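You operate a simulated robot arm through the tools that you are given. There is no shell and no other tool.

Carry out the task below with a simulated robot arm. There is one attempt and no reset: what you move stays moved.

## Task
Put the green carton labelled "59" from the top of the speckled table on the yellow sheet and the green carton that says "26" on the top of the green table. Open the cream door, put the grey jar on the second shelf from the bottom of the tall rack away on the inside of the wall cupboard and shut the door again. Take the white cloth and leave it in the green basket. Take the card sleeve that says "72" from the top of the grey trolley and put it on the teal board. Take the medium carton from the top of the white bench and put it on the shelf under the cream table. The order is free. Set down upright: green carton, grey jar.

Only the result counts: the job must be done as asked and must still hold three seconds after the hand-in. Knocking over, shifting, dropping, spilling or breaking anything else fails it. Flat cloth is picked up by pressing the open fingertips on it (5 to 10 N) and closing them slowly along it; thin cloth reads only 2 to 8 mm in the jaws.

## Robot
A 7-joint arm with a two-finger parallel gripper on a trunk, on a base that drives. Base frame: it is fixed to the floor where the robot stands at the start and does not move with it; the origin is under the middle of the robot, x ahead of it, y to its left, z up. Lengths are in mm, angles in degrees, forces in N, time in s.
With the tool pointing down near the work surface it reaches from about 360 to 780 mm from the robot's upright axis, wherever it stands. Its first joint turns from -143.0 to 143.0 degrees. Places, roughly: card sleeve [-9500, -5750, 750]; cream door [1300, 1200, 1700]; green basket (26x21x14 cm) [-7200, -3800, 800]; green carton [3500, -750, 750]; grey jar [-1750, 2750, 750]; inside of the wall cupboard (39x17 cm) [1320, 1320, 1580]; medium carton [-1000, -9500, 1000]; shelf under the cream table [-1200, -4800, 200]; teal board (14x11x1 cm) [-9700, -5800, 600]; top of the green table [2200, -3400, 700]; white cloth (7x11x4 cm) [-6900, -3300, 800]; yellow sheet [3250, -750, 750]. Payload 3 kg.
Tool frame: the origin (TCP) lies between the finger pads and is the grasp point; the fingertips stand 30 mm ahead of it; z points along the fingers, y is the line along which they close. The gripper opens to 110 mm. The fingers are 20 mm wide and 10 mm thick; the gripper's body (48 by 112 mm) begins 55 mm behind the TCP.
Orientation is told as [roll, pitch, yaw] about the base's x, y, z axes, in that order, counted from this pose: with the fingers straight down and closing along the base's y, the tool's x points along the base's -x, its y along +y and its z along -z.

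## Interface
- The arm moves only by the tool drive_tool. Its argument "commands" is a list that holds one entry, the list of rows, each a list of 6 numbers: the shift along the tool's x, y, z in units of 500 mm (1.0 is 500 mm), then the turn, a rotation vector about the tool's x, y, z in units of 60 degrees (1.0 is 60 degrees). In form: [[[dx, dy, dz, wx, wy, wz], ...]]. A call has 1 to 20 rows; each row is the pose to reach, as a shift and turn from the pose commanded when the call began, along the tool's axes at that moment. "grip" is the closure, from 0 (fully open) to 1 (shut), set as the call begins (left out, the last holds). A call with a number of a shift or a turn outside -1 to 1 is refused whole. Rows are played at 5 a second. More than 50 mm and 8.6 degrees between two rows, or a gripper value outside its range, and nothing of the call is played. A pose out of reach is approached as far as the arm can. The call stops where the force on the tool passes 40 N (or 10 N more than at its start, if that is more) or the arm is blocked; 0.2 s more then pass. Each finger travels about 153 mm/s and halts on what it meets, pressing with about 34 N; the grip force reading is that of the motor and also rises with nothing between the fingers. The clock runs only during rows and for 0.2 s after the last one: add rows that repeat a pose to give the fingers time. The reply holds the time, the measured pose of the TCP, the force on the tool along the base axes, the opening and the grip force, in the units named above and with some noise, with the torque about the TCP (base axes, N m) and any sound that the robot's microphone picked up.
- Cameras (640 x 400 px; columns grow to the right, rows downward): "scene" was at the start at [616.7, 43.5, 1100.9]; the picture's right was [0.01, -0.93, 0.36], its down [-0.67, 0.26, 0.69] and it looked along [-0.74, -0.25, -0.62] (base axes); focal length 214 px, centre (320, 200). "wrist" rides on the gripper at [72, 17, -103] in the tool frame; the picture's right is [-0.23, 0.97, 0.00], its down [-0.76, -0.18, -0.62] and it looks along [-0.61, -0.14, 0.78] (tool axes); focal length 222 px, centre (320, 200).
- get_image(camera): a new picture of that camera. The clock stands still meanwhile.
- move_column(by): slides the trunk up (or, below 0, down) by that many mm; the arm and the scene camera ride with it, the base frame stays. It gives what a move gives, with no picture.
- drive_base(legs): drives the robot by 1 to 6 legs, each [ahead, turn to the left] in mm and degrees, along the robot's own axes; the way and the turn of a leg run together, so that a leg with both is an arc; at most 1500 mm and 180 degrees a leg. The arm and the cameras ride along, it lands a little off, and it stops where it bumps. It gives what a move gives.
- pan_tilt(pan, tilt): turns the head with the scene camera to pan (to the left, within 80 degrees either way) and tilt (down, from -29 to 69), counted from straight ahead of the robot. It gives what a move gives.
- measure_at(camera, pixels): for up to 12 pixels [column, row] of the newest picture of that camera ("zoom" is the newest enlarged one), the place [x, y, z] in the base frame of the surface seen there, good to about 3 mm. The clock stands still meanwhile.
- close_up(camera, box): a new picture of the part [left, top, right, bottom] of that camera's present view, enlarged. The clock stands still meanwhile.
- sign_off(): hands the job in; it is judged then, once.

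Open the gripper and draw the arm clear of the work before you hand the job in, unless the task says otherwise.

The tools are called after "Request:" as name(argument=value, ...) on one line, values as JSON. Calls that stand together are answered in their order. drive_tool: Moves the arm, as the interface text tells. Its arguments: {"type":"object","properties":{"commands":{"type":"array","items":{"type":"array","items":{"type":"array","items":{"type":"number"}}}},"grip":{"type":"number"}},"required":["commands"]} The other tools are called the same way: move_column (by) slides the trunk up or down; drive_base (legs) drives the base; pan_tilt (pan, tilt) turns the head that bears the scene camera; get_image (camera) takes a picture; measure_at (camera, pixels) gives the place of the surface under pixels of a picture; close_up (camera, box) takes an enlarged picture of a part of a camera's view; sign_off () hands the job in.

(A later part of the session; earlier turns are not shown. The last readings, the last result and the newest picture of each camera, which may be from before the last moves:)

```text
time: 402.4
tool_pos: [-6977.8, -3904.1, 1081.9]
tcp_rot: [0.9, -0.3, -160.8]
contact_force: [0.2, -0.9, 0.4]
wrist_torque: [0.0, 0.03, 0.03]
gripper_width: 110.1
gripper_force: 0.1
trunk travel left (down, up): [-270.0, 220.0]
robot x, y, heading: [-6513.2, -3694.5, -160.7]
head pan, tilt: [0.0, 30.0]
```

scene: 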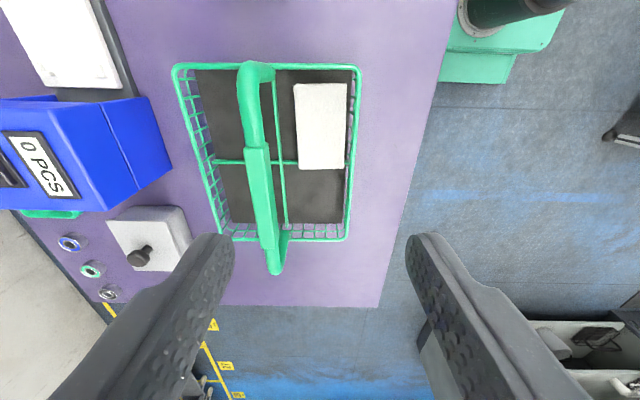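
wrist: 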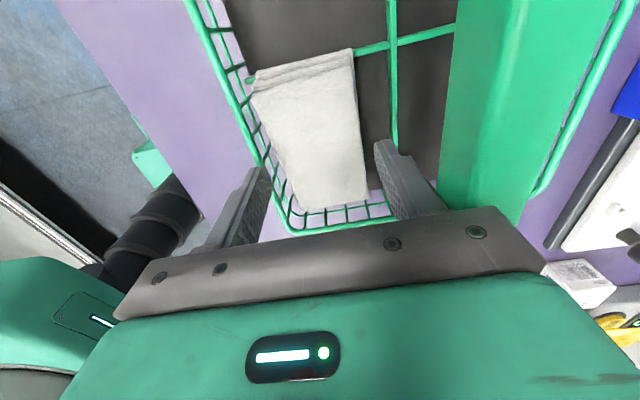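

Turning on to about -110° for the way back along the aisle.

Request:
drive_base(legs=[[0, 50]])

Request:
pan_tilt(pan=0, tilt=-29)

Request:
get_image(camera="scene")

```text
time: 405.1
tool_pos: [-6656.0, -4182.6, 1081.8]
tcp_rot: [0.8, -0.2, -111.3]
contact_force: [-0.8, 0.1, -0.1]
wrist_torque: [0.0, 0.02, 0.01]
gripper_width: 110.1
gripper_force: 0.0
trunk travel left (down, up): [-270.0, 220.0]
robot x, y, heading: [-6541.7, -3683.7, -111.7]
head pan, tilt: [0.0, 30.0]
```

```text
time: 406.4
tool_pos: [-6655.5, -4181.9, 1082.4]
tcp_rot: [0.8, -0.2, -111.3]
contact_force: [-0.8, 0.0, -0.3]
wrist_torque: [0.02, 0.0, -0.01]
gripper_width: 109.7
gripper_force: 0.2
trunk travel left (down, up): [-270.0, 220.0]
robot x, y, heading: [-6542.4, -3683.9, -111.5]
head pan, tilt: [0.0, -28.6]
```

```text
taken
```

scene: 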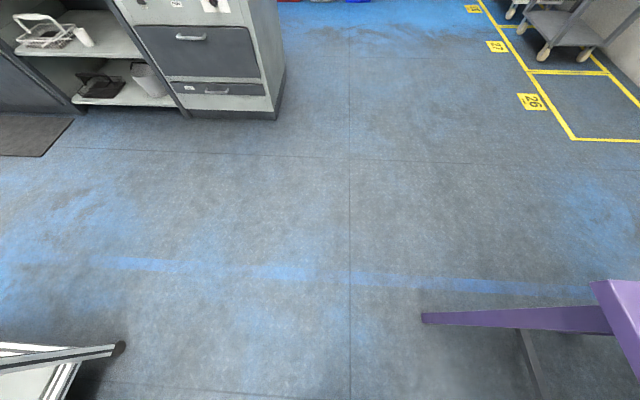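

The grey trolley stands in parking box "27" at upper right (565,30). I measure trolley wheels, cabinet corner and lines.

Request:
measure_at(camera="scene", pixels=[[545, 57], [587, 52], [522, 28], [512, 14], [277, 118], [572, 138], [528, 71], [120, 348], [425, 320], [480, 200], [400, 60], [605, 18]])

```text
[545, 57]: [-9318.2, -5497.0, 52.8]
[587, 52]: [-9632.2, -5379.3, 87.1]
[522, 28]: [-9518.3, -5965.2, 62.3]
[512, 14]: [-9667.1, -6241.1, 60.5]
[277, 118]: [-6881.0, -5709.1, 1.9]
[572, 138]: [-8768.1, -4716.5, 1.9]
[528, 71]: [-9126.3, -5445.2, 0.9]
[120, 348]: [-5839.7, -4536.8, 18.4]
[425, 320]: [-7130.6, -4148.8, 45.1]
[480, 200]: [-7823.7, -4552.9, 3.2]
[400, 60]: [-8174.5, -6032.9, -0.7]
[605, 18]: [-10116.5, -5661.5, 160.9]
```

The trolley's front is at t≈-6160 with wheels at (-9318,-5497), (-9518,-5965); I'll stand at about (-9087,-5969). First 1150 mm back along the aisle, then turn right.

Request:
drive_base(legs=[[1150, 0]])

Request:
drive_base(legs=[[0, -38]])

```text
time: 412.2
tool_pos: [-7104.1, -5231.3, 1081.7]
tcp_rot: [0.8, -0.1, -112.9]
contact_force: [0.5, -0.1, 0.9]
wrist_torque: [-0.03, 0.01, -0.01]
gripper_width: 109.9
gripper_force: 0.1
trunk travel left (down, up): [-270.0, 220.0]
robot x, y, heading: [-6976.6, -4735.3, -113.3]
head pan, tilt: [0.0, -28.6]
```

```text
time: 414.4
tool_pos: [-7377.7, -5051.7, 1083.6]
tcp_rot: [0.8, -0.1, -150.3]
contact_force: [0.0, 1.0, 0.5]
wrist_torque: [-0.02, 0.03, -0.01]
gripper_width: 110.0
gripper_force: 0.1
trunk travel left (down, up): [-270.0, 220.0]
robot x, y, heading: [-6969.5, -4754.2, -150.5]
head pan, tilt: [0.0, -28.6]
```

Heading -150.5°, right on line. I drive 2400 mm towards the trolley.

Request:
drive_base(legs=[[1500, 0], [900, 0]])

Request:
get_image(camera="scene")

```text
time: 426.2
tool_pos: [-9475.5, -6220.9, 1084.4]
tcp_rot: [0.7, -0.2, -151.3]
contact_force: [0.3, -0.4, 0.1]
wrist_torque: [-0.01, 0.01, 0.01]
gripper_width: 110.0
gripper_force: 0.0
trunk travel left (down, up): [-270.0, 220.0]
robot x, y, heading: [-9058.9, -5935.1, -151.8]
head pan, tilt: [0.0, -28.6]
```

```text
taken
```

scene: 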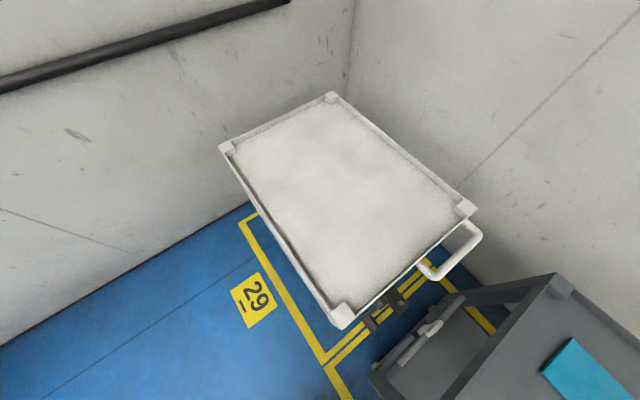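

The teal board shows at (585,375) on the grey trolley at right; a white trolley stands left of it. To have turning room I back off 110 mm first, then turn right 52°.

Request:
drive_base(legs=[[-110, 0]])

Request:
drive_base(legs=[[0, -52]])

Request:
get_image(camera="scene")

```text
time: 427.4
tool_pos: [-9382.8, -6164.4, 1083.5]
tcp_rot: [0.9, -0.3, -151.4]
contact_force: [-0.2, 0.7, -0.6]
wrist_torque: [0.01, 0.01, -0.01]
gripper_width: 110.1
gripper_force: 0.0
trunk travel left (down, up): [-270.0, 220.0]
robot x, y, heading: [-8963.5, -5877.2, -151.7]
head pan, tilt: [0.0, -28.6]
```

```text
time: 430.2
tool_pos: [-9442.2, -5713.2, 1083.9]
tcp_rot: [1.0, -0.2, 155.5]
contact_force: [0.4, -0.8, -0.1]
wrist_torque: [0.02, 0.01, -0.03]
gripper_width: 109.8
gripper_force: 0.1
trunk travel left (down, up): [-270.0, 220.0]
robot x, y, heading: [-8977.2, -5912.9, 155.8]
head pan, tilt: [0.0, -28.6]
```

```text
taken
```

scene: 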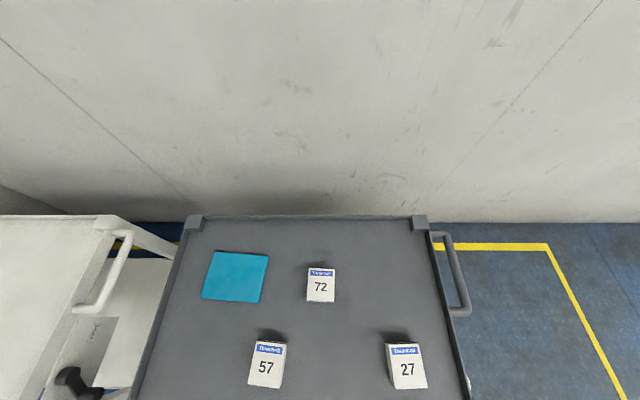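

Clear view: sleeve "72" at (320,285), "57" (266,365), "27" (406,367), teal board (235,277). I zoom and measure.

Request:
close_up(camera="scene", box=[180, 220, 460, 400])

Request:
measure_at(camera="zoom", pixels=[[292, 112], [350, 112], [353, 185], [288, 185], [320, 150], [78, 72], [200, 82], [175, 190], [52, 178], [125, 130], [400, 150], [195, 330]])

```text
2.22 times, centred on (320, 310) of scene
```

zoom: 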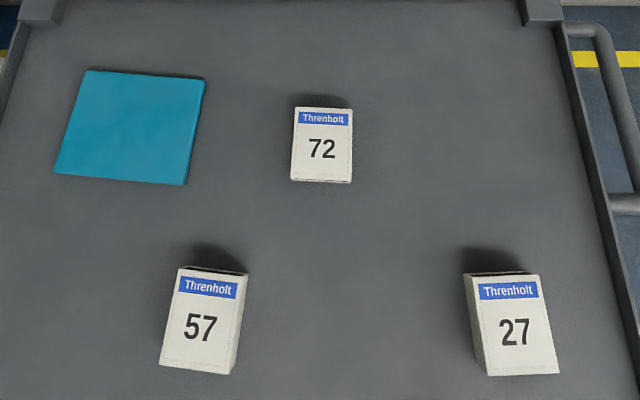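

```text
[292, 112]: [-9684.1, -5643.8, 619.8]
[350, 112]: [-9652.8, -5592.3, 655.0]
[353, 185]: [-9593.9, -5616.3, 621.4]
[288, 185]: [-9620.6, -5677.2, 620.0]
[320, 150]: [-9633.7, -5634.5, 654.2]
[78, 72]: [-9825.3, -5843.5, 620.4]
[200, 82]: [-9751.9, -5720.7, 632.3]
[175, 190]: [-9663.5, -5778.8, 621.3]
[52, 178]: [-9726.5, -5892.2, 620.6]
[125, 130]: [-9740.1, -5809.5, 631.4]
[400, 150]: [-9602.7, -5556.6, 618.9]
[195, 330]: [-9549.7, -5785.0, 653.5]
```

Trolley top z=620, sleeve "72" top z≈655 centred near (-9633,-5634), teal board top z≈631 centred near (-9740,-5810). I drive 100 mm closer and bring the hand over the sleeve.

Request:
drive_base(legs=[[100, 0]])

```text
time: 431.4
tool_pos: [-9533.2, -5669.3, 1084.6]
tcp_rot: [0.9, -0.3, 155.2]
contact_force: [0.2, -0.2, -0.1]
wrist_torque: [0.02, 0.03, -0.01]
gripper_width: 109.8
gripper_force: 0.1
trunk travel left (down, up): [-270.0, 220.0]
robot x, y, heading: [-9070.7, -5872.8, 155.4]
head pan, tilt: [0.0, -28.6]
```

Request:
drive_tool(commands=[[[-0.07, 0.007, 0, 0, 0, 0], [-0.14, 0.014, 0, 0, 0, 0], [-0.211, 0.02, 0, 0, 0, 0], [-0.211, 0.02, 0.09, 0, 0, 0], [-0.211, 0.02, 0.18, 0, 0, 0], [-0.211, 0.02, 0.27, 0, 0, 0], [-0.211, 0.02, 0.36, 0, 0, 0], [-0.211, 0.02, 0.45, 0, 0, 0], [-0.211, 0.02, 0.54, 0, 0, 0], [-0.211, 0.02, 0.62, 0, 0, 0], [-0.211, 0.02, 0.62, 0, 0, 0]]])

Request:
pan_tilt(pan=0, tilt=25)

Request:
get_image(camera="scene")

Request:
get_image(camera="wrist")

```text
time: 433.8
tool_pos: [-9637.9, -5636.5, 776.0]
tcp_rot: [0.9, -0.2, 155.3]
contact_force: [-0.3, 0.1, 0.0]
wrist_torque: [0.01, -0.03, 0.04]
gripper_width: 109.8
gripper_force: 0.0
trunk travel left (down, up): [-270.0, 220.0]
robot x, y, heading: [-9069.8, -5874.3, 155.4]
head pan, tilt: [0.0, -28.6]
```

```text
time: 435.0
tool_pos: [-9638.2, -5636.9, 774.8]
tcp_rot: [0.9, -0.1, 155.2]
contact_force: [-0.4, 0.3, 0.0]
wrist_torque: [0.0, 0.0, 0.05]
gripper_width: 109.8
gripper_force: 0.0
trunk travel left (down, up): [-270.0, 220.0]
robot x, y, heading: [-9074.0, -5870.8, 155.4]
head pan, tilt: [0.0, 25.0]
```

```text
taken
```

scene: 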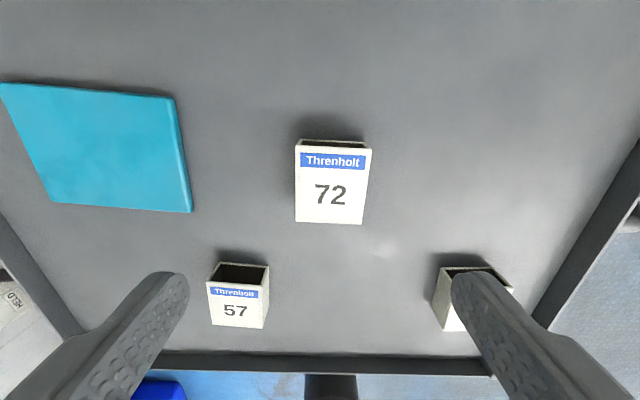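

```text
taken
```

wrist: 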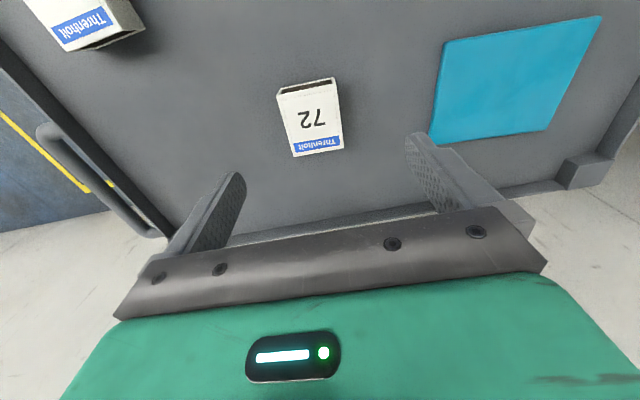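

Sleeve "72" is a hollow card box lying flat, open at its ends. I measure its top corners to align the hand.

Request:
close_up(camera="scene", box=[270, 125, 400, 245])

Request:
measure_at(camera="scene", pixels=[[299, 155], [368, 157], [358, 221], [298, 219], [332, 190], [280, 190], [380, 190], [8, 88], [168, 100], [188, 208], [56, 200], [110, 150]])

```text
3.33 times, centred on (335, 185) of scene
```

zoom: 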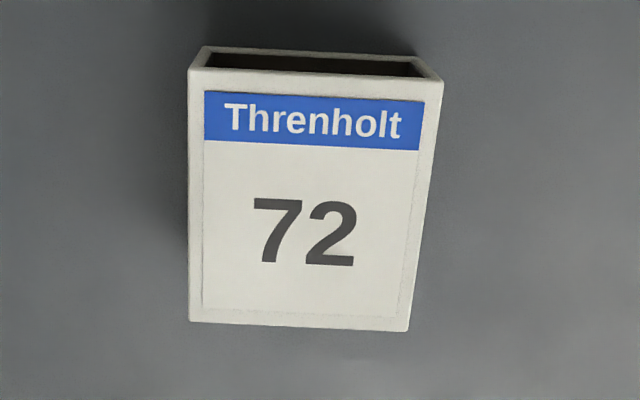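

```text
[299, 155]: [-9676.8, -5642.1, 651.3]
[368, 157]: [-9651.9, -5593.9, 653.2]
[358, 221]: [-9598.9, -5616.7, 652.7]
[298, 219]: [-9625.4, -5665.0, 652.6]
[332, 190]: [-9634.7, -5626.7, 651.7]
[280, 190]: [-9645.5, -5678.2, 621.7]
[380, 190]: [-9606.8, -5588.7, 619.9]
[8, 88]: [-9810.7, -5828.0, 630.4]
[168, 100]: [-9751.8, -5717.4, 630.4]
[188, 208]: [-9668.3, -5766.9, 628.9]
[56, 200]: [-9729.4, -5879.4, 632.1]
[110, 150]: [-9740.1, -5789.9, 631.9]
```

Sleeve centre (-9638,-5629), about 58x62x33. I shift 7 mm, descend to z≈654 and close.

Request:
drive_tool(commands=[[[-0.006, -0.0136, 0.06, 0, 0, 0], [-0.006, -0.0136, 0.12, 0, 0, 0], [-0.006, -0.0136, 0.18, 0, 0, 0], [-0.006, -0.0136, 0.225, 0, 0, 0], [-0.006, -0.0136, 0.242, 0, 0, 0], [-0.006, -0.0136, 0.242, 0, 0, 0]]])

Request:
get_image(camera="scene")

```text
time: 436.4
tool_pos: [-9642.1, -5630.9, 654.4]
tcp_rot: [1.0, -0.3, 155.3]
contact_force: [-0.8, -0.1, -0.6]
wrist_torque: [-0.01, 0.02, 0.0]
gripper_width: 110.4
gripper_force: 0.1
trunk travel left (down, up): [-270.0, 220.0]
robot x, y, heading: [-9072.9, -5873.1, 155.2]
head pan, tilt: [0.0, 25.0]
```

```text
taken
```

scene: 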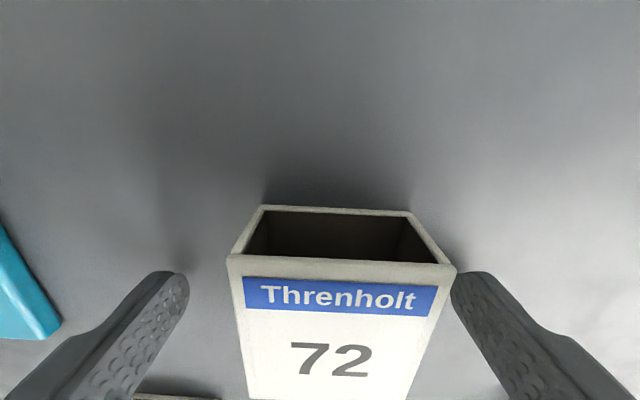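

The sleeve sits ~6 mm to the right of centre; I correct and close the fingers.

Request:
drive_tool(commands=[[[0, -0.011, 0, 0, 0, 0], [0, -0.011, 0, 0, 0, 0]]])

Request:
drive_tool(commands=[[[0, 0, 0, 0, 0, 0], [0, 0, 0, 0, 0, 0], [0, 0, 0, 0, 0, 0], [0, 0, 0, 0, 0, 0]]], grip=0.5)

Request:
get_image(camera="scene")

```text
time: 437.0
tool_pos: [-9638.0, -5627.0, 655.0]
tcp_rot: [1.0, -0.3, 155.4]
contact_force: [0.1, 0.2, -0.5]
wrist_torque: [0.0, -0.01, 0.03]
gripper_width: 110.1
gripper_force: 0.1
trunk travel left (down, up): [-270.0, 220.0]
robot x, y, heading: [-9073.6, -5869.6, 155.2]
head pan, tilt: [0.0, 25.0]
```

```text
time: 438.0
tool_pos: [-9637.5, -5625.9, 654.9]
tcp_rot: [1.0, -0.2, 155.3]
contact_force: [0.8, -0.8, 1.1]
wrist_torque: [0.02, -0.02, 0.04]
gripper_width: 57.4
gripper_force: 33.6
trunk travel left (down, up): [-270.0, 220.0]
robot x, y, heading: [-9070.1, -5871.2, 155.4]
head pan, tilt: [0.0, 25.0]
```

```text
taken
```

scene: 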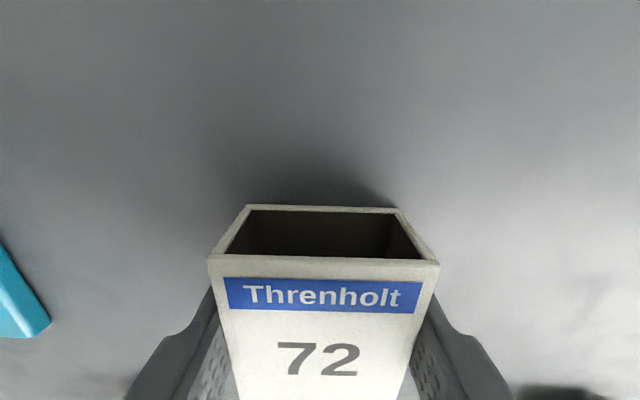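

Held at 57.4 mm without deforming. I lift it slowly by 70 mm.

Request:
drive_tool(commands=[[[0, 0, -0.008, 0, 0, 0], [0, 0, -0.02, 0, 0, 0], [0, 0, -0.04, 0, 0, 0], [0, 0, -0.06, 0, 0, 0], [0, 0, -0.08, 0, 0, 0], [0, 0, -0.1, 0, 0, 0], [0, 0, -0.12, 0, 0, 0], [0, 0, -0.14, 0, 0, 0], [0, 0, -0.14, 0, 0, 0]]], grip=0.6)

Request:
get_image(camera="wrist")

```text
time: 440.0
tool_pos: [-9639.2, -5624.8, 724.6]
tcp_rot: [0.8, -0.2, 155.3]
contact_force: [-0.5, 1.2, -0.1]
wrist_torque: [0.01, -0.03, -0.02]
gripper_width: 57.0
gripper_force: 34.2
trunk travel left (down, up): [-270.0, 220.0]
robot x, y, heading: [-9067.8, -5869.0, 155.5]
head pan, tilt: [0.0, 25.0]
```

```text
taken
```

wrist: 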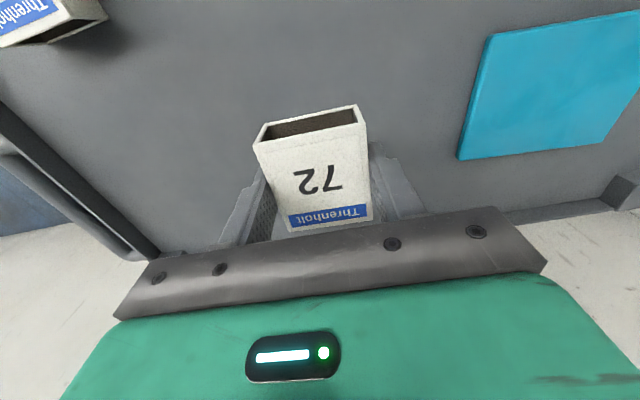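

Held securely. I carry it over the teal board's centre (-9740,-5798).

Request:
drive_tool(commands=[[[-0.0033, 0.0327, 0, 0, 0, 0], [-0.0066, 0.0653, 0, 0, 0, 0], [-0.0099, 0.098, 0, 0, 0, 0], [-0.0132, 0.1306, 0, 0, 0, 0], [-0.0165, 0.1633, 0, 0, 0, 0], [-0.0198, 0.1959, 0, 0, 0, 0], [-0.0231, 0.2286, 0, 0, 0, 0], [-0.0264, 0.2612, 0, 0, 0, 0], [-0.0297, 0.2939, 0, 0, 0, 0], [-0.033, 0.3265, 0, 0, 0, 0], [-0.0363, 0.3592, 0, 0, 0, 0], [-0.0396, 0.3918, 0, 0, 0, 0], [-0.0396, 0.3918, 0, 0, 0, 0]]])

Request:
get_image(camera="scene")

Request:
get_image(camera="wrist")

```text
time: 442.8
tool_pos: [-9736.6, -5795.4, 728.6]
tcp_rot: [0.9, -0.3, 155.3]
contact_force: [-0.8, -0.7, -0.3]
wrist_torque: [0.01, 0.01, -0.01]
gripper_width: 56.7
gripper_force: 33.9
trunk travel left (down, up): [-270.0, 220.0]
robot x, y, heading: [-9069.9, -5871.6, 155.4]
head pan, tilt: [0.0, 25.0]
```

```text
taken
```

scene: 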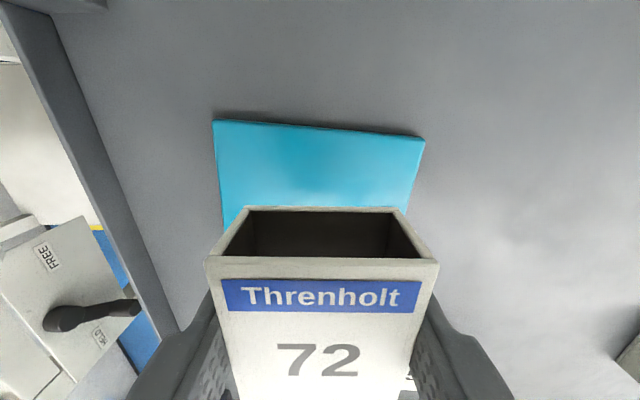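

```text
taken
```

wrist: 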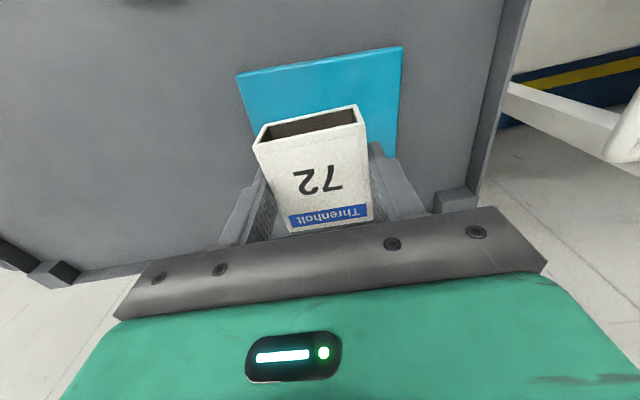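

The board is visible beneath. I measure its visible corners to verify centring before lowering.

Request:
measure_at(camera="scene", pixels=[[217, 125], [420, 142], [320, 135], [225, 215]])

Request:
measure_at(camera="wrist", pixels=[[240, 80], [400, 51], [394, 150], [255, 120], [320, 64]])

```text
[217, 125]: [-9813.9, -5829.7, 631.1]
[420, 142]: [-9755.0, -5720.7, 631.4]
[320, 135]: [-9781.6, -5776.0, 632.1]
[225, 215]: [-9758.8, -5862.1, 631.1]
```

```text
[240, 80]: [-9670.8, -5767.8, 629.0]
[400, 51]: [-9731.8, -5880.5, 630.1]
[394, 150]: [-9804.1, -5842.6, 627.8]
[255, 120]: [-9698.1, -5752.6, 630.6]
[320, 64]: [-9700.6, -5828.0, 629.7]
```

Centred within 6 mm. I lower to just above the board, then by single millimetres.

Request:
drive_tool(commands=[[[-0.008, 0.002, 0.02, 0, 0, 0], [-0.008, 0.002, 0.04, 0, 0, 0], [-0.008, 0.002, 0.06, 0, 0, 0], [-0.008, 0.002, 0.08, 0, 0, 0], [-0.008, 0.002, 0.1, 0, 0, 0], [-0.008, 0.002, 0.112, 0, 0, 0], [-0.008, 0.002, 0.118, 0, 0, 0], [-0.008, 0.002, 0.118, 0, 0, 0]]])

Request:
drive_tool(commands=[[[0, 0, 0.002, 0, 0, 0], [0, 0, 0.004, 0, 0, 0], [0, 0, 0.006, 0, 0, 0], [0, 0, 0.006, 0, 0, 0]]])

```text
time: 444.6
tool_pos: [-9742.5, -5797.1, 669.1]
tcp_rot: [1.0, -0.2, 155.3]
contact_force: [-0.2, -0.3, -0.3]
wrist_torque: [0.03, -0.01, -0.01]
gripper_width: 56.9
gripper_force: 34.2
trunk travel left (down, up): [-270.0, 220.0]
robot x, y, heading: [-9073.0, -5871.0, 155.5]
head pan, tilt: [0.0, 25.0]
```

```text
time: 445.6
tool_pos: [-9741.9, -5796.7, 666.3]
tcp_rot: [0.8, -0.2, 155.3]
contact_force: [-0.1, -0.3, -0.4]
wrist_torque: [0.01, 0.01, 0.02]
gripper_width: 56.7
gripper_force: 33.7
trunk travel left (down, up): [-270.0, 220.0]
robot x, y, heading: [-9068.9, -5869.0, 155.6]
head pan, tilt: [0.0, 25.0]
```

Request:
drive_tool(commands=[[[0, 0, 0.002, 0, 0, 0], [0, 0, 0.004, 0, 0, 0], [0, 0, 0.004, 0, 0, 0]]])

```text
time: 446.4
tool_pos: [-9741.5, -5795.6, 664.7]
tcp_rot: [0.9, -0.2, 155.3]
contact_force: [0.0, 0.3, 4.9]
wrist_torque: [0.16, -0.09, 0.01]
gripper_width: 56.8
gripper_force: 33.6
trunk travel left (down, up): [-270.0, 220.0]
robot x, y, heading: [-9068.5, -5867.7, 155.4]
head pan, tilt: [0.0, 25.0]
```

The sleeve touches the board (+4.9 N). I open the fingers and rise.

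Request:
drive_tool(commands=[[[0, 0, 0, 0, 0, 0], [0, 0, 0, 0, 0, 0], [0, 0, 0, 0, 0, 0]]], grip=0.2)

Request:
drive_tool(commands=[[[0, 0, -0.04, 0, 0, 0], [0, 0, -0.1, 0, 0, 0], [0, 0, -0.18, 0, 0, 0], [0, 0, -0.27, 0, 0, 0], [0, 0, -0.36, 0, 0, 0], [0, 0, -0.45, 0, 0, 0], [0, 0, -0.54, 0, 0, 0], [0, 0, -0.63, 0, 0, 0], [0, 0, -0.72, 0, 0, 0], [0, 0, -0.8, 0, 0, 0], [0, 0, -0.8, 0, 0, 0]]])

Request:
get_image(camera="scene")

Request:
get_image(camera="wrist")

```text
time: 447.2
tool_pos: [-9742.4, -5795.5, 662.9]
tcp_rot: [0.9, -0.2, 155.4]
contact_force: [0.7, -0.8, 0.6]
wrist_torque: [-0.02, 0.0, -0.03]
gripper_width: 88.1
gripper_force: 0.0
trunk travel left (down, up): [-270.0, 220.0]
robot x, y, heading: [-9069.6, -5870.1, 155.5]
head pan, tilt: [0.0, 25.0]
```

```text
time: 449.6
tool_pos: [-9736.2, -5791.5, 1060.8]
tcp_rot: [0.9, -0.1, 155.3]
contact_force: [-0.1, -0.1, 1.3]
wrist_torque: [0.0, 0.01, -0.02]
gripper_width: 88.1
gripper_force: 0.2
trunk travel left (down, up): [-270.0, 220.0]
robot x, y, heading: [-9072.4, -5868.1, 155.4]
head pan, tilt: [0.0, 25.0]
```

```text
taken
```

scene: 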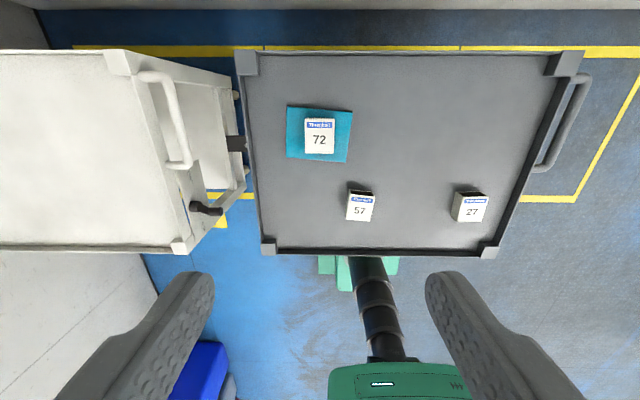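

```text
taken
```

wrist: 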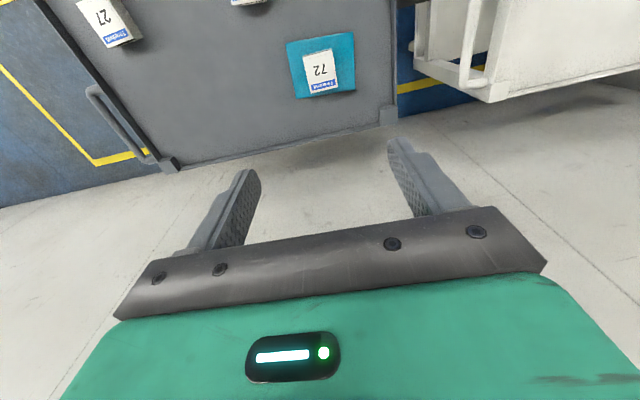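

Sleeve "72" lies on the teal board. I retract the arm, back away from the trolley and set off towards the tall rack with the jar.

Request:
drive_tool(commands=[[[0.052, -0.083, 0, 0, 0, 0], [0.104, -0.166, 0, 0, 0, 0], [0.156, -0.248, 0, 0, 0, 0], [0.208, -0.33, 0, 0, 0, 0], [0.26, -0.41, 0, 0, 0, 0], [0.26, -0.41, 0, 0, 0, 0]]], grip=0)

Request:
drive_base(legs=[[-350, 0]])

Request:
drive_base(legs=[[0, -42]])

Request:
drive_base(legs=[[0, -42]])

Request:
drive_base(legs=[[0, -42]])

```text
time: 451.0
tool_pos: [-9531.0, -5656.0, 1062.3]
tcp_rot: [0.9, -0.2, 155.4]
contact_force: [0.0, -1.1, 0.9]
wrist_torque: [0.03, 0.03, 0.02]
gripper_width: 109.9
gripper_force: 0.1
trunk travel left (down, up): [-270.0, 220.0]
robot x, y, heading: [-9067.3, -5870.4, 155.3]
head pan, tilt: [0.0, 25.0]
```

```text
time: 453.3
tool_pos: [-9208.8, -5804.6, 1061.4]
tcp_rot: [0.9, -0.1, 155.4]
contact_force: [-0.4, 1.1, -0.3]
wrist_torque: [0.03, 0.0, 0.02]
gripper_width: 110.2
gripper_force: 0.0
trunk travel left (down, up): [-270.0, 220.0]
robot x, y, heading: [-8749.5, -6017.3, 155.4]
head pan, tilt: [0.0, 25.0]
```

```text
time: 455.7
tool_pos: [-8950.5, -5552.1, 1061.3]
tcp_rot: [1.0, -0.2, 113.7]
contact_force: [-0.2, 0.5, 0.8]
wrist_torque: [-0.01, 0.01, 0.0]
gripper_width: 109.8
gripper_force: 0.0
trunk travel left (down, up): [-270.0, 220.0]
robot x, y, heading: [-8770.8, -6030.3, 114.0]
head pan, tilt: [0.0, 25.0]
```

```text
time: 458.1
tool_pos: [-8587.2, -5551.7, 1062.6]
tcp_rot: [0.9, -0.2, 71.9]
contact_force: [0.9, 0.1, -0.7]
wrist_torque: [0.01, -0.02, 0.04]
gripper_width: 110.0
gripper_force: 0.0
trunk travel left (down, up): [-270.0, 220.0]
robot x, y, heading: [-8800.2, -6015.6, 72.2]
head pan, tilt: [0.0, 25.0]
```

```text
time: 460.4
tool_pos: [-8333.2, -5814.5, 1063.5]
tcp_rot: [0.9, -0.2, 30.1]
contact_force: [-0.2, 0.2, 0.0]
wrist_torque: [0.0, -0.03, -0.03]
gripper_width: 109.9
gripper_force: 0.1
trunk travel left (down, up): [-270.0, 220.0]
robot x, y, heading: [-8814.8, -5991.3, 30.8]
head pan, tilt: [0.0, 25.0]
```

Heading 30.8°. I drive out to the aisle mouth (about (-6719,-4850)) and then turn to 65°.

Request:
drive_base(legs=[[0, -2.2], [1500, 0], [880, 0]])

Request:
drive_base(legs=[[0, 36]])

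Request:
pan_tilt(pan=0, tilt=-29)

Request:
get_image(camera="scene")

```text
time: 472.6
tool_pos: [-6249.1, -4642.9, 1063.8]
tcp_rot: [0.9, -0.2, 29.3]
contact_force: [0.2, -0.3, -0.5]
wrist_torque: [0.0, -0.02, -0.04]
gripper_width: 110.1
gripper_force: 0.1
trunk travel left (down, up): [-270.0, 220.0]
robot x, y, heading: [-6736.6, -4817.9, 29.8]
head pan, tilt: [0.0, 25.0]
```

```text
time: 474.7
tool_pos: [-6443.8, -4390.7, 1064.5]
tcp_rot: [0.9, -0.2, 65.1]
contact_force: [0.2, 0.6, 0.0]
wrist_torque: [0.02, 0.0, 0.03]
gripper_width: 110.1
gripper_force: 0.0
trunk travel left (down, up): [-270.0, 220.0]
robot x, y, heading: [-6709.6, -4830.4, 65.2]
head pan, tilt: [0.0, 25.0]
```

```text
time: 475.9
tool_pos: [-6443.1, -4391.3, 1064.1]
tcp_rot: [0.9, -0.2, 65.3]
contact_force: [0.2, 0.2, 0.5]
wrist_torque: [0.0, -0.02, 0.0]
gripper_width: 110.1
gripper_force: 0.1
trunk travel left (down, up): [-270.0, 220.0]
robot x, y, heading: [-6711.3, -4829.7, 65.2]
head pan, tilt: [0.0, -28.6]
```

```text
taken
```

scene: 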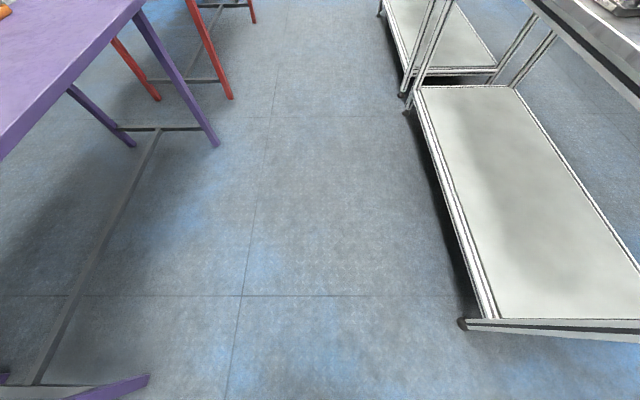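

Clear aisle ahead. I drive 3 m along it and look again.

Request:
drive_base(legs=[[1500, 0], [1500, 0]])

Request:
get_image(camera="scene")

```text
time: 490.2
tool_pos: [-5130.9, -1733.5, 1064.5]
tcp_rot: [0.9, -0.1, 60.9]
contact_force: [0.2, -0.5, -0.2]
wrist_torque: [0.01, 0.01, 0.01]
gripper_width: 110.1
gripper_force: 0.0
trunk travel left (down, up): [-270.0, 220.0]
robot x, y, heading: [-5428.1, -2145.2, 61.0]
head pan, tilt: [0.0, -28.6]
```

```text
taken
```

scene: 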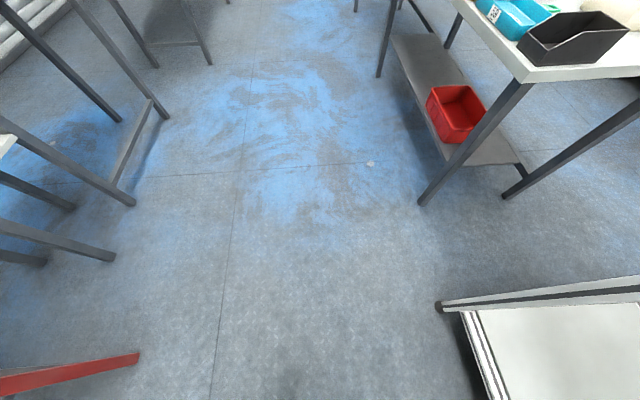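

More tables ahead: grey legs at left (133,205),(168,118), a white-topped table at right with leg (420,205). I measure the aisle width.

Request:
measure_at(camera="scene", pixels=[[133, 205], [113, 260], [168, 118], [210, 63], [420, 205], [378, 77], [440, 305], [138, 355], [310, 20], [250, 150], [500, 197], [355, 8]])

```text
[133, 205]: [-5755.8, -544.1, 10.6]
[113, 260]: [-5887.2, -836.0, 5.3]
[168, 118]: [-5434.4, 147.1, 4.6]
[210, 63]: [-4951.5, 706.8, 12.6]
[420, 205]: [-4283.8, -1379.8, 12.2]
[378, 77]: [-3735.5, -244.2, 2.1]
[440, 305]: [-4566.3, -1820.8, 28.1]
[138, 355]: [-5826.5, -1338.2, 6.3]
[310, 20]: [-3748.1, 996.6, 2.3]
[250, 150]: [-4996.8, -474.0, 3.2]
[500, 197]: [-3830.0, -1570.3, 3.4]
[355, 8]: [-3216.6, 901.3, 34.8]
```

Aisle runs t≈-4750…-3300, I'm central. I correct the heading and drive another 3 m.

Request:
drive_base(legs=[[0, 4.5], [1500, 0], [1500, 0]])

Request:
get_image(camera="scene")

```text
time: 504.7
tool_pos: [-3972.9, 933.7, 1064.7]
tcp_rot: [1.0, -0.2, 65.7]
contact_force: [-0.3, -0.3, 0.0]
wrist_torque: [0.01, -0.01, 0.01]
gripper_width: 110.2
gripper_force: 0.1
trunk travel left (down, up): [-270.0, 220.0]
robot x, y, heading: [-4237.7, 493.1, 65.7]
head pan, tilt: [0.0, -28.6]
```

```text
taken
```

scene: 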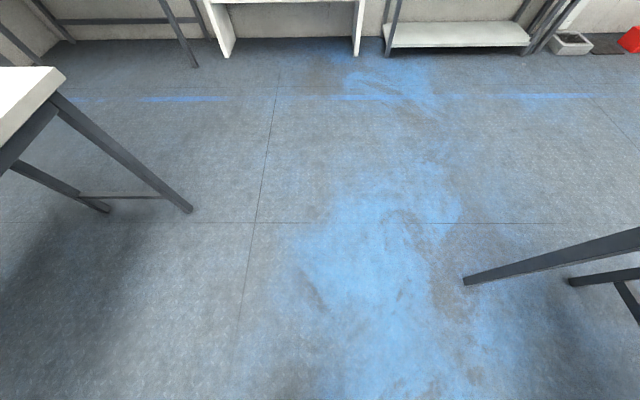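

At the far wall there is a rack with a low white shelf at (460,35). I measure it and zoom there.

Request:
measure_at(camera="scene", pixels=[[388, 50], [525, 45], [460, 35], [357, 52], [228, 52], [195, 65], [190, 210], [465, 283], [570, 45], [540, 50]])

Request:
drive_tool(commands=[[[0, 0, 0, 0, -0.125, 0], [0, 0, 0, 0, -0.25, 0], [0, 0, 0, 0, -0.375, 0], [0, 0, 0, 0, -0.5, 0], [0, 0, 0, 0, -0.6, 0], [0, 0, 0, 0, -0.6, 0]]])

Request:
get_image(camera="scene")

```text
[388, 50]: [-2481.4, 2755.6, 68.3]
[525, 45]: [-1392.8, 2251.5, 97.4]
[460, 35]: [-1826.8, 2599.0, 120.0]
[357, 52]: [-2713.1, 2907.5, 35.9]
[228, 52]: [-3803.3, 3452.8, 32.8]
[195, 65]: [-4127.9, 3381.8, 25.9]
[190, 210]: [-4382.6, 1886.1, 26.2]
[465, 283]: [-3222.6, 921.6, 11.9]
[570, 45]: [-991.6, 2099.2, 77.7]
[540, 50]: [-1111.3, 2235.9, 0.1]
```

```text
time: 506.1
tool_pos: [-3973.4, 933.0, 1066.4]
tcp_rot: [1.1, -36.2, 64.9]
contact_force: [0.1, -0.2, 0.3]
wrist_torque: [0.04, -0.03, 0.06]
gripper_width: 110.0
gripper_force: 0.1
trunk travel left (down, up): [-270.0, 220.0]
robot x, y, heading: [-4233.9, 494.7, 65.9]
head pan, tilt: [0.0, -28.6]
```

```text
taken
```

scene: 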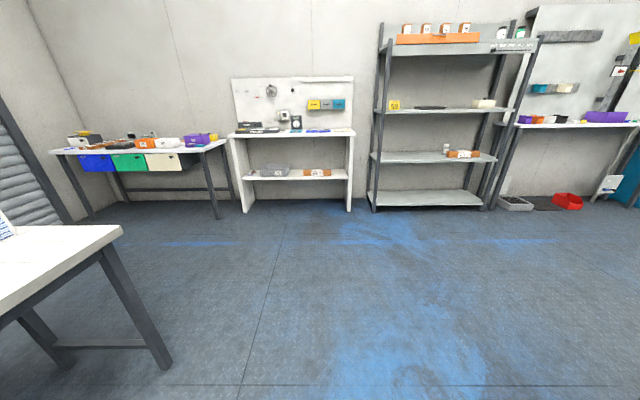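

The tall rack is at (440,120) with four shelves. I zoom in to find the grey jar on the second shelf from the bottom.

Request:
close_up(camera="scene", box=[360, 10, 560, 220])

Request:
measure_at(camera="scene", pixels=[[446, 148], [460, 153], [430, 160], [372, 155], [497, 158], [377, 207], [487, 207], [430, 195], [385, 50], [540, 45], [525, 110], [430, 105]])

```text
1.90 times, centred on (460, 115) of scene
```

zoom: 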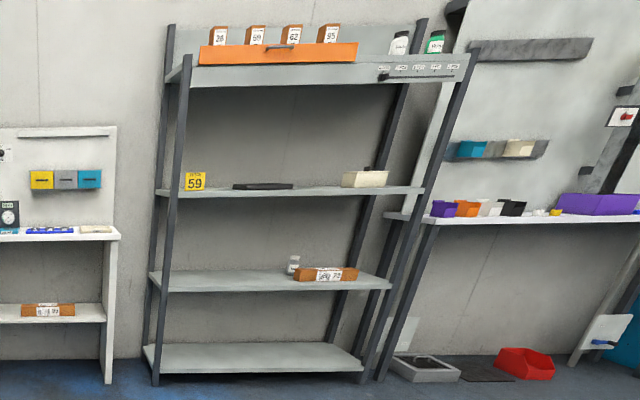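

```text
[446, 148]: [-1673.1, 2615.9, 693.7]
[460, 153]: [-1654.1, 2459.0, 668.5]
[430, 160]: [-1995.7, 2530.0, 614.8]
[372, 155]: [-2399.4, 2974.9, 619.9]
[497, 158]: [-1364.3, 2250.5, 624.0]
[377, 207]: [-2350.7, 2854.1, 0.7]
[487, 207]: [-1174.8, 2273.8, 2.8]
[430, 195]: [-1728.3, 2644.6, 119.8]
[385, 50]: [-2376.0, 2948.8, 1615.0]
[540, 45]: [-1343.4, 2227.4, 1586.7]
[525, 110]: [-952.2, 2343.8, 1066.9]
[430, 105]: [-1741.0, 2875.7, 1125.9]
```

The jar stands at about (-1673,2616) on the shelf at z≈620, slightly behind a brown carton at its right front. I drive forward past the table legs before turning towards the rack.

Request:
drive_base(legs=[[1500, 0], [100, 0]])

Request:
drive_base(legs=[[0, -40]])

Request:
get_image(camera="scene")

```text
time: 514.4
tool_pos: [-3357.9, 2439.0, 1065.4]
tcp_rot: [1.0, -36.2, 67.1]
contact_force: [0.5, 0.1, 0.2]
wrist_torque: [0.03, -0.05, 0.03]
gripper_width: 109.8
gripper_force: 0.1
trunk travel left (down, up): [-270.0, 220.0]
robot x, y, heading: [-3599.4, 1991.8, 67.9]
head pan, tilt: [0.0, -28.6]
```

```text
time: 516.7
tool_pos: [-3128.6, 2176.6, 1065.3]
tcp_rot: [1.1, -36.2, 26.9]
contact_force: [-0.6, -0.2, 0.6]
wrist_torque: [0.0, 0.02, 0.03]
gripper_width: 110.0
gripper_force: 0.1
trunk travel left (down, up): [-270.0, 220.0]
robot x, y, heading: [-3614.7, 2010.6, 27.8]
head pan, tilt: [0.0, -28.6]
```

```text
taken
```

scene: 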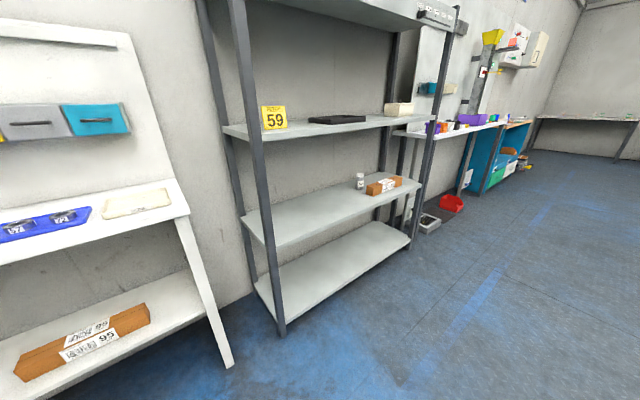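

I see the jar at (360,181) with the brown carton right of it at (385,185). I turn on and drive along the rack's front.

Request:
drive_base(legs=[[0, -28], [1500, 0]])

Request:
drive_base(legs=[[0, 33]])

Request:
drive_base(legs=[[0, 32]])

Request:
get_image(camera="scene")

```text
time: 525.4
tool_pos: [-1662.3, 1930.5, 1066.6]
tcp_rot: [1.1, -36.1, -0.5]
contact_force: [0.2, 0.1, -0.1]
wrist_torque: [0.0, 0.02, -0.02]
gripper_width: 110.0
gripper_force: 0.1
trunk travel left (down, up): [-270.0, 220.0]
robot x, y, heading: [-2168.8, 2008.5, 0.4]
head pan, tilt: [0.0, -28.6]
```

```text
time: 527.4
tool_pos: [-1701.5, 2218.1, 1067.5]
tcp_rot: [1.1, -36.2, 32.3]
contact_force: [0.6, 0.1, 0.2]
wrist_torque: [-0.02, 0.01, -0.01]
gripper_width: 109.7
gripper_force: 0.1
trunk travel left (down, up): [-270.0, 220.0]
robot x, y, heading: [-2161.3, 1994.7, 33.2]
head pan, tilt: [0.0, -28.6]
```

```text
time: 529.4
tool_pos: [-1894.7, 2429.7, 1067.1]
tcp_rot: [1.2, -36.2, 64.6]
contact_force: [0.3, -0.3, 1.0]
wrist_torque: [0.01, -0.01, -0.01]
gripper_width: 110.1
gripper_force: 0.0
trunk travel left (down, up): [-270.0, 220.0]
robot x, y, heading: [-2142.9, 1986.7, 65.9]
head pan, tilt: [0.0, -28.6]
```

```text
taken
```

scene: 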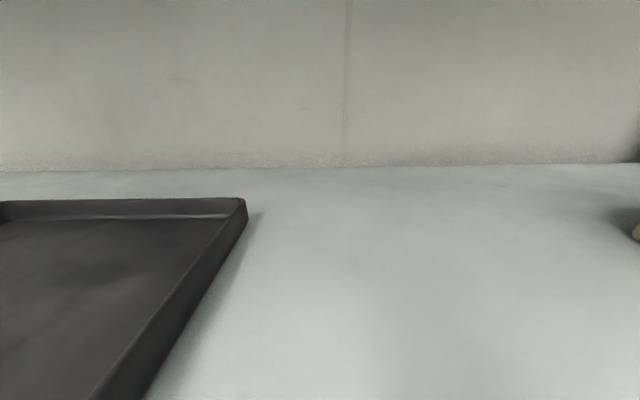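

The hand is right at the third shelf's edge, too close. I back the base off 300 mm before anything else.

Request:
drive_base(legs=[[-300, 0]])

Request:
pan_tilt(pan=0, tilt=-15)

Request:
get_image(camera="scene")

```text
time: 531.4
tool_pos: [-2018.0, 2157.7, 1068.8]
tcp_rot: [1.2, -36.2, 64.8]
contact_force: [-0.1, 0.2, -0.6]
wrist_torque: [0.0, -0.03, 0.02]
gripper_width: 109.7
gripper_force: 0.1
trunk travel left (down, up): [-270.0, 220.0]
robot x, y, heading: [-2265.3, 1712.8, 65.4]
head pan, tilt: [0.0, -28.6]
```

```text
time: 532.2
tool_pos: [-2019.1, 2157.8, 1068.9]
tcp_rot: [1.2, -36.1, 64.8]
contact_force: [0.3, 0.3, 0.5]
wrist_torque: [-0.01, 0.01, -0.02]
gripper_width: 110.0
gripper_force: 0.1
trunk travel left (down, up): [-270.0, 220.0]
robot x, y, heading: [-2267.7, 1714.3, 65.8]
head pan, tilt: [0.0, -15.0]
```

```text
taken
```

scene: 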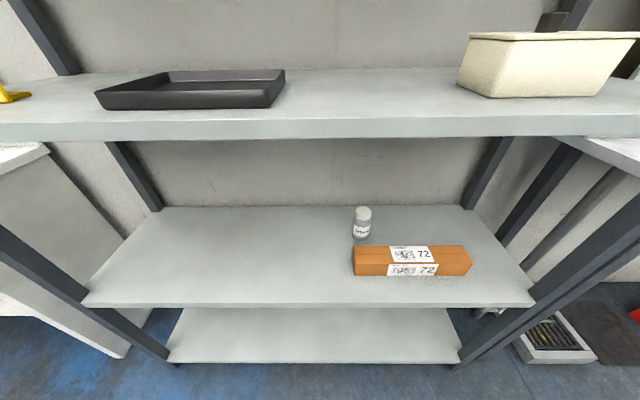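

Now the jar (362,222) stands just behind the left end of the brown carton "72" (412,262) on the second shelf. I zoom in and measure everything.

Request:
close_up(camera="scene", box=[310, 180, 510, 310])

Request:
measure_at(camera="scene", pixels=[[362, 210], [362, 225], [361, 237], [356, 250], [354, 272], [470, 265], [412, 250], [300, 303], [450, 303], [300, 240], [320, 125], [320, 100]])

```text
3.08 times, centred on (410, 245) of scene
```

zoom: 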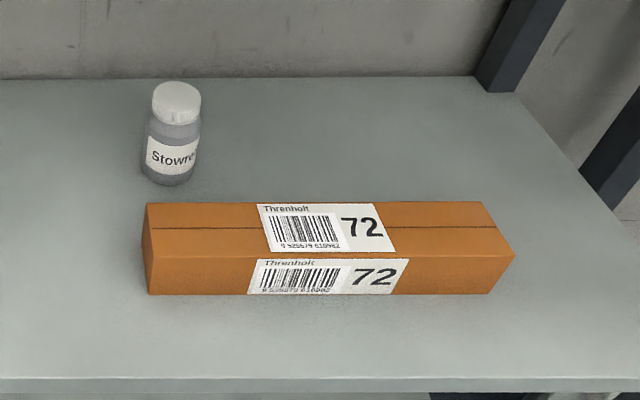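

```text
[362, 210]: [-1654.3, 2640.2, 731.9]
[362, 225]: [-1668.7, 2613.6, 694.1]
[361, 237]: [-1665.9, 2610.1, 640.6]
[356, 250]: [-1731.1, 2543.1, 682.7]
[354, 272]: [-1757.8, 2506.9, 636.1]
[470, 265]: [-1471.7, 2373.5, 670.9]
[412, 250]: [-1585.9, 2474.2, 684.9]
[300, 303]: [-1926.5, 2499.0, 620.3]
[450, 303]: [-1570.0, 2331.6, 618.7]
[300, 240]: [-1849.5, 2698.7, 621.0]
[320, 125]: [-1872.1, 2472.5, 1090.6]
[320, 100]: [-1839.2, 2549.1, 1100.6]
```

Jar: axis near (-1652,2633), z 620–735, Ø≈51; the carton (top z=684) lies in front of it. A hand pitched -60° clears the carton. I shift the base ~140 mm to the right first.

Request:
drive_base(legs=[[0, -45]])

Request:
drive_base(legs=[[200, 0]])

Request:
drive_base(legs=[[0, 45]])

```text
time: 534.8
tool_pos: [-1772.9, 1839.1, 1069.1]
tcp_rot: [1.2, -36.2, 18.3]
contact_force: [-0.5, -0.6, 0.4]
wrist_torque: [-0.02, 0.02, 0.01]
gripper_width: 110.1
gripper_force: 0.0
trunk travel left (down, up): [-270.0, 220.0]
robot x, y, heading: [-2275.1, 1732.8, 19.4]
head pan, tilt: [0.0, -15.0]
```

```text
time: 536.4
tool_pos: [-1578.8, 1907.3, 1070.5]
tcp_rot: [1.2, -36.2, 18.4]
contact_force: [-0.2, -0.3, 0.0]
wrist_torque: [0.01, 0.0, 0.04]
gripper_width: 109.9
gripper_force: 0.0
trunk travel left (down, up): [-270.0, 220.0]
robot x, y, heading: [-2079.2, 1802.1, 19.6]
head pan, tilt: [0.0, -15.0]
```

```text
time: 538.9
tool_pos: [-1806.7, 2235.7, 1070.6]
tcp_rot: [1.2, -36.1, 64.2]
contact_force: [0.2, 0.5, 0.4]
wrist_torque: [0.03, -0.02, -0.02]
gripper_width: 110.0
gripper_force: 0.2
trunk travel left (down, up): [-270.0, 220.0]
robot x, y, heading: [-2058.7, 1790.8, 64.8]
head pan, tilt: [0.0, -15.0]
```

Well placed now (jar straight ahead). I pitch the hand to -60° and lower it to z≈760 in front of the rack.

Request:
drive_tool(commands=[[[0, 0, 0, 0, -0.133, 0], [0, 0, 0, 0, -0.266, 0], [0, 0, 0, 0, -0.398, 0], [0, 0, 0, 0, -0.398, 0]]])

Request:
drive_tool(commands=[[[0.08, 0, 0.046, 0, 0, 0], [0.16, 0, 0.092, 0, 0, 0], [0.24, 0, 0.139, 0, 0, 0], [0.32, 0, 0.185, 0, 0, 0], [0.4, 0, 0.231, 0, 0, 0], [0.48, 0, 0.277, 0, 0, 0], [0.537, 0, 0.31, 0, 0, 0], [0.537, 0, 0.31, 0, 0, 0]]])

Request:
pan_tilt(pan=0, tilt=10)

Request:
get_image(camera="scene")

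```text
time: 539.9
tool_pos: [-1786.9, 2268.8, 1092.7]
tcp_rot: [1.9, -60.2, 63.4]
contact_force: [-0.2, -0.1, 0.5]
wrist_torque: [0.0, 0.0, 0.02]
gripper_width: 110.0
gripper_force: 0.0
out of reach, approached as far as the arm can: row 2, 3, 4
trunk travel left (down, up): [-270.0, 220.0]
robot x, y, heading: [-2060.3, 1791.7, 65.2]
head pan, tilt: [0.0, -15.0]
```

```text
time: 541.7
tool_pos: [-1752.0, 2314.3, 845.0]
tcp_rot: [1.9, -60.0, 63.4]
contact_force: [0.3, 0.4, -0.2]
wrist_torque: [0.01, 0.0, 0.03]
gripper_width: 110.2
gripper_force: 0.1
out of reach, approached as far as the arm can: row 1, 2, 3, 4, 5, 6, 7, 8
trunk travel left (down, up): [-270.0, 220.0]
robot x, y, heading: [-2057.7, 1792.4, 65.0]
head pan, tilt: [0.0, -15.0]
```

```text
time: 542.6
tool_pos: [-1753.5, 2314.1, 845.6]
tcp_rot: [1.8, -60.0, 63.5]
contact_force: [-0.4, 0.4, -0.7]
wrist_torque: [-0.01, -0.04, -0.01]
gripper_width: 109.9
gripper_force: 0.1
trunk travel left (down, up): [-270.0, 220.0]
robot x, y, heading: [-2059.1, 1790.1, 64.8]
head pan, tilt: [0.0, 10.0]
```

```text
taken
```

scene: 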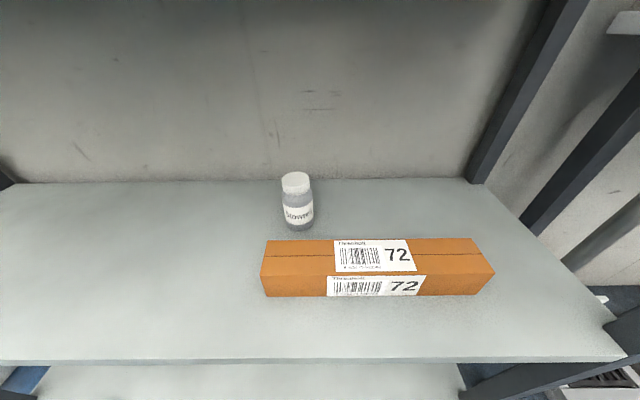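

Excellent view of jar (297,205) and carton. I measure them again at close range.

Request:
close_up(camera="scene", box=[240, 155, 360, 255])

Request:
measure_at(camera="scene", pixels=[[296, 177], [285, 180], [307, 180], [296, 190], [297, 205], [298, 226], [298, 232], [265, 262], [263, 245], [300, 245], [268, 293], [490, 270]])

```text
4.00 times, centred on (300, 205) of scene
```

zoom: 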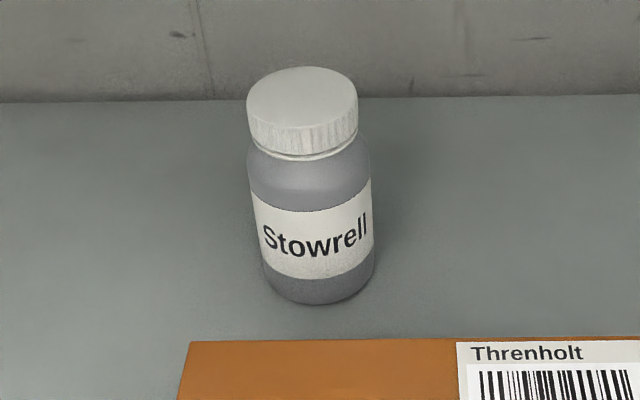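

```text
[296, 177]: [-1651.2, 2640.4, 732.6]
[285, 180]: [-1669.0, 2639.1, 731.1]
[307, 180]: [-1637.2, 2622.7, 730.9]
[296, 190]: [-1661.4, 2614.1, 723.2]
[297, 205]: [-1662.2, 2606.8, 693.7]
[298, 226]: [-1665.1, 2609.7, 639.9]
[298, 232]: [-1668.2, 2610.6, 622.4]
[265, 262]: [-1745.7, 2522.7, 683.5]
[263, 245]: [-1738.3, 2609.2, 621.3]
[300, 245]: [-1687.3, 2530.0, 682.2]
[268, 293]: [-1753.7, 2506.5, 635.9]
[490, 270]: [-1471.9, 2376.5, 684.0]
```

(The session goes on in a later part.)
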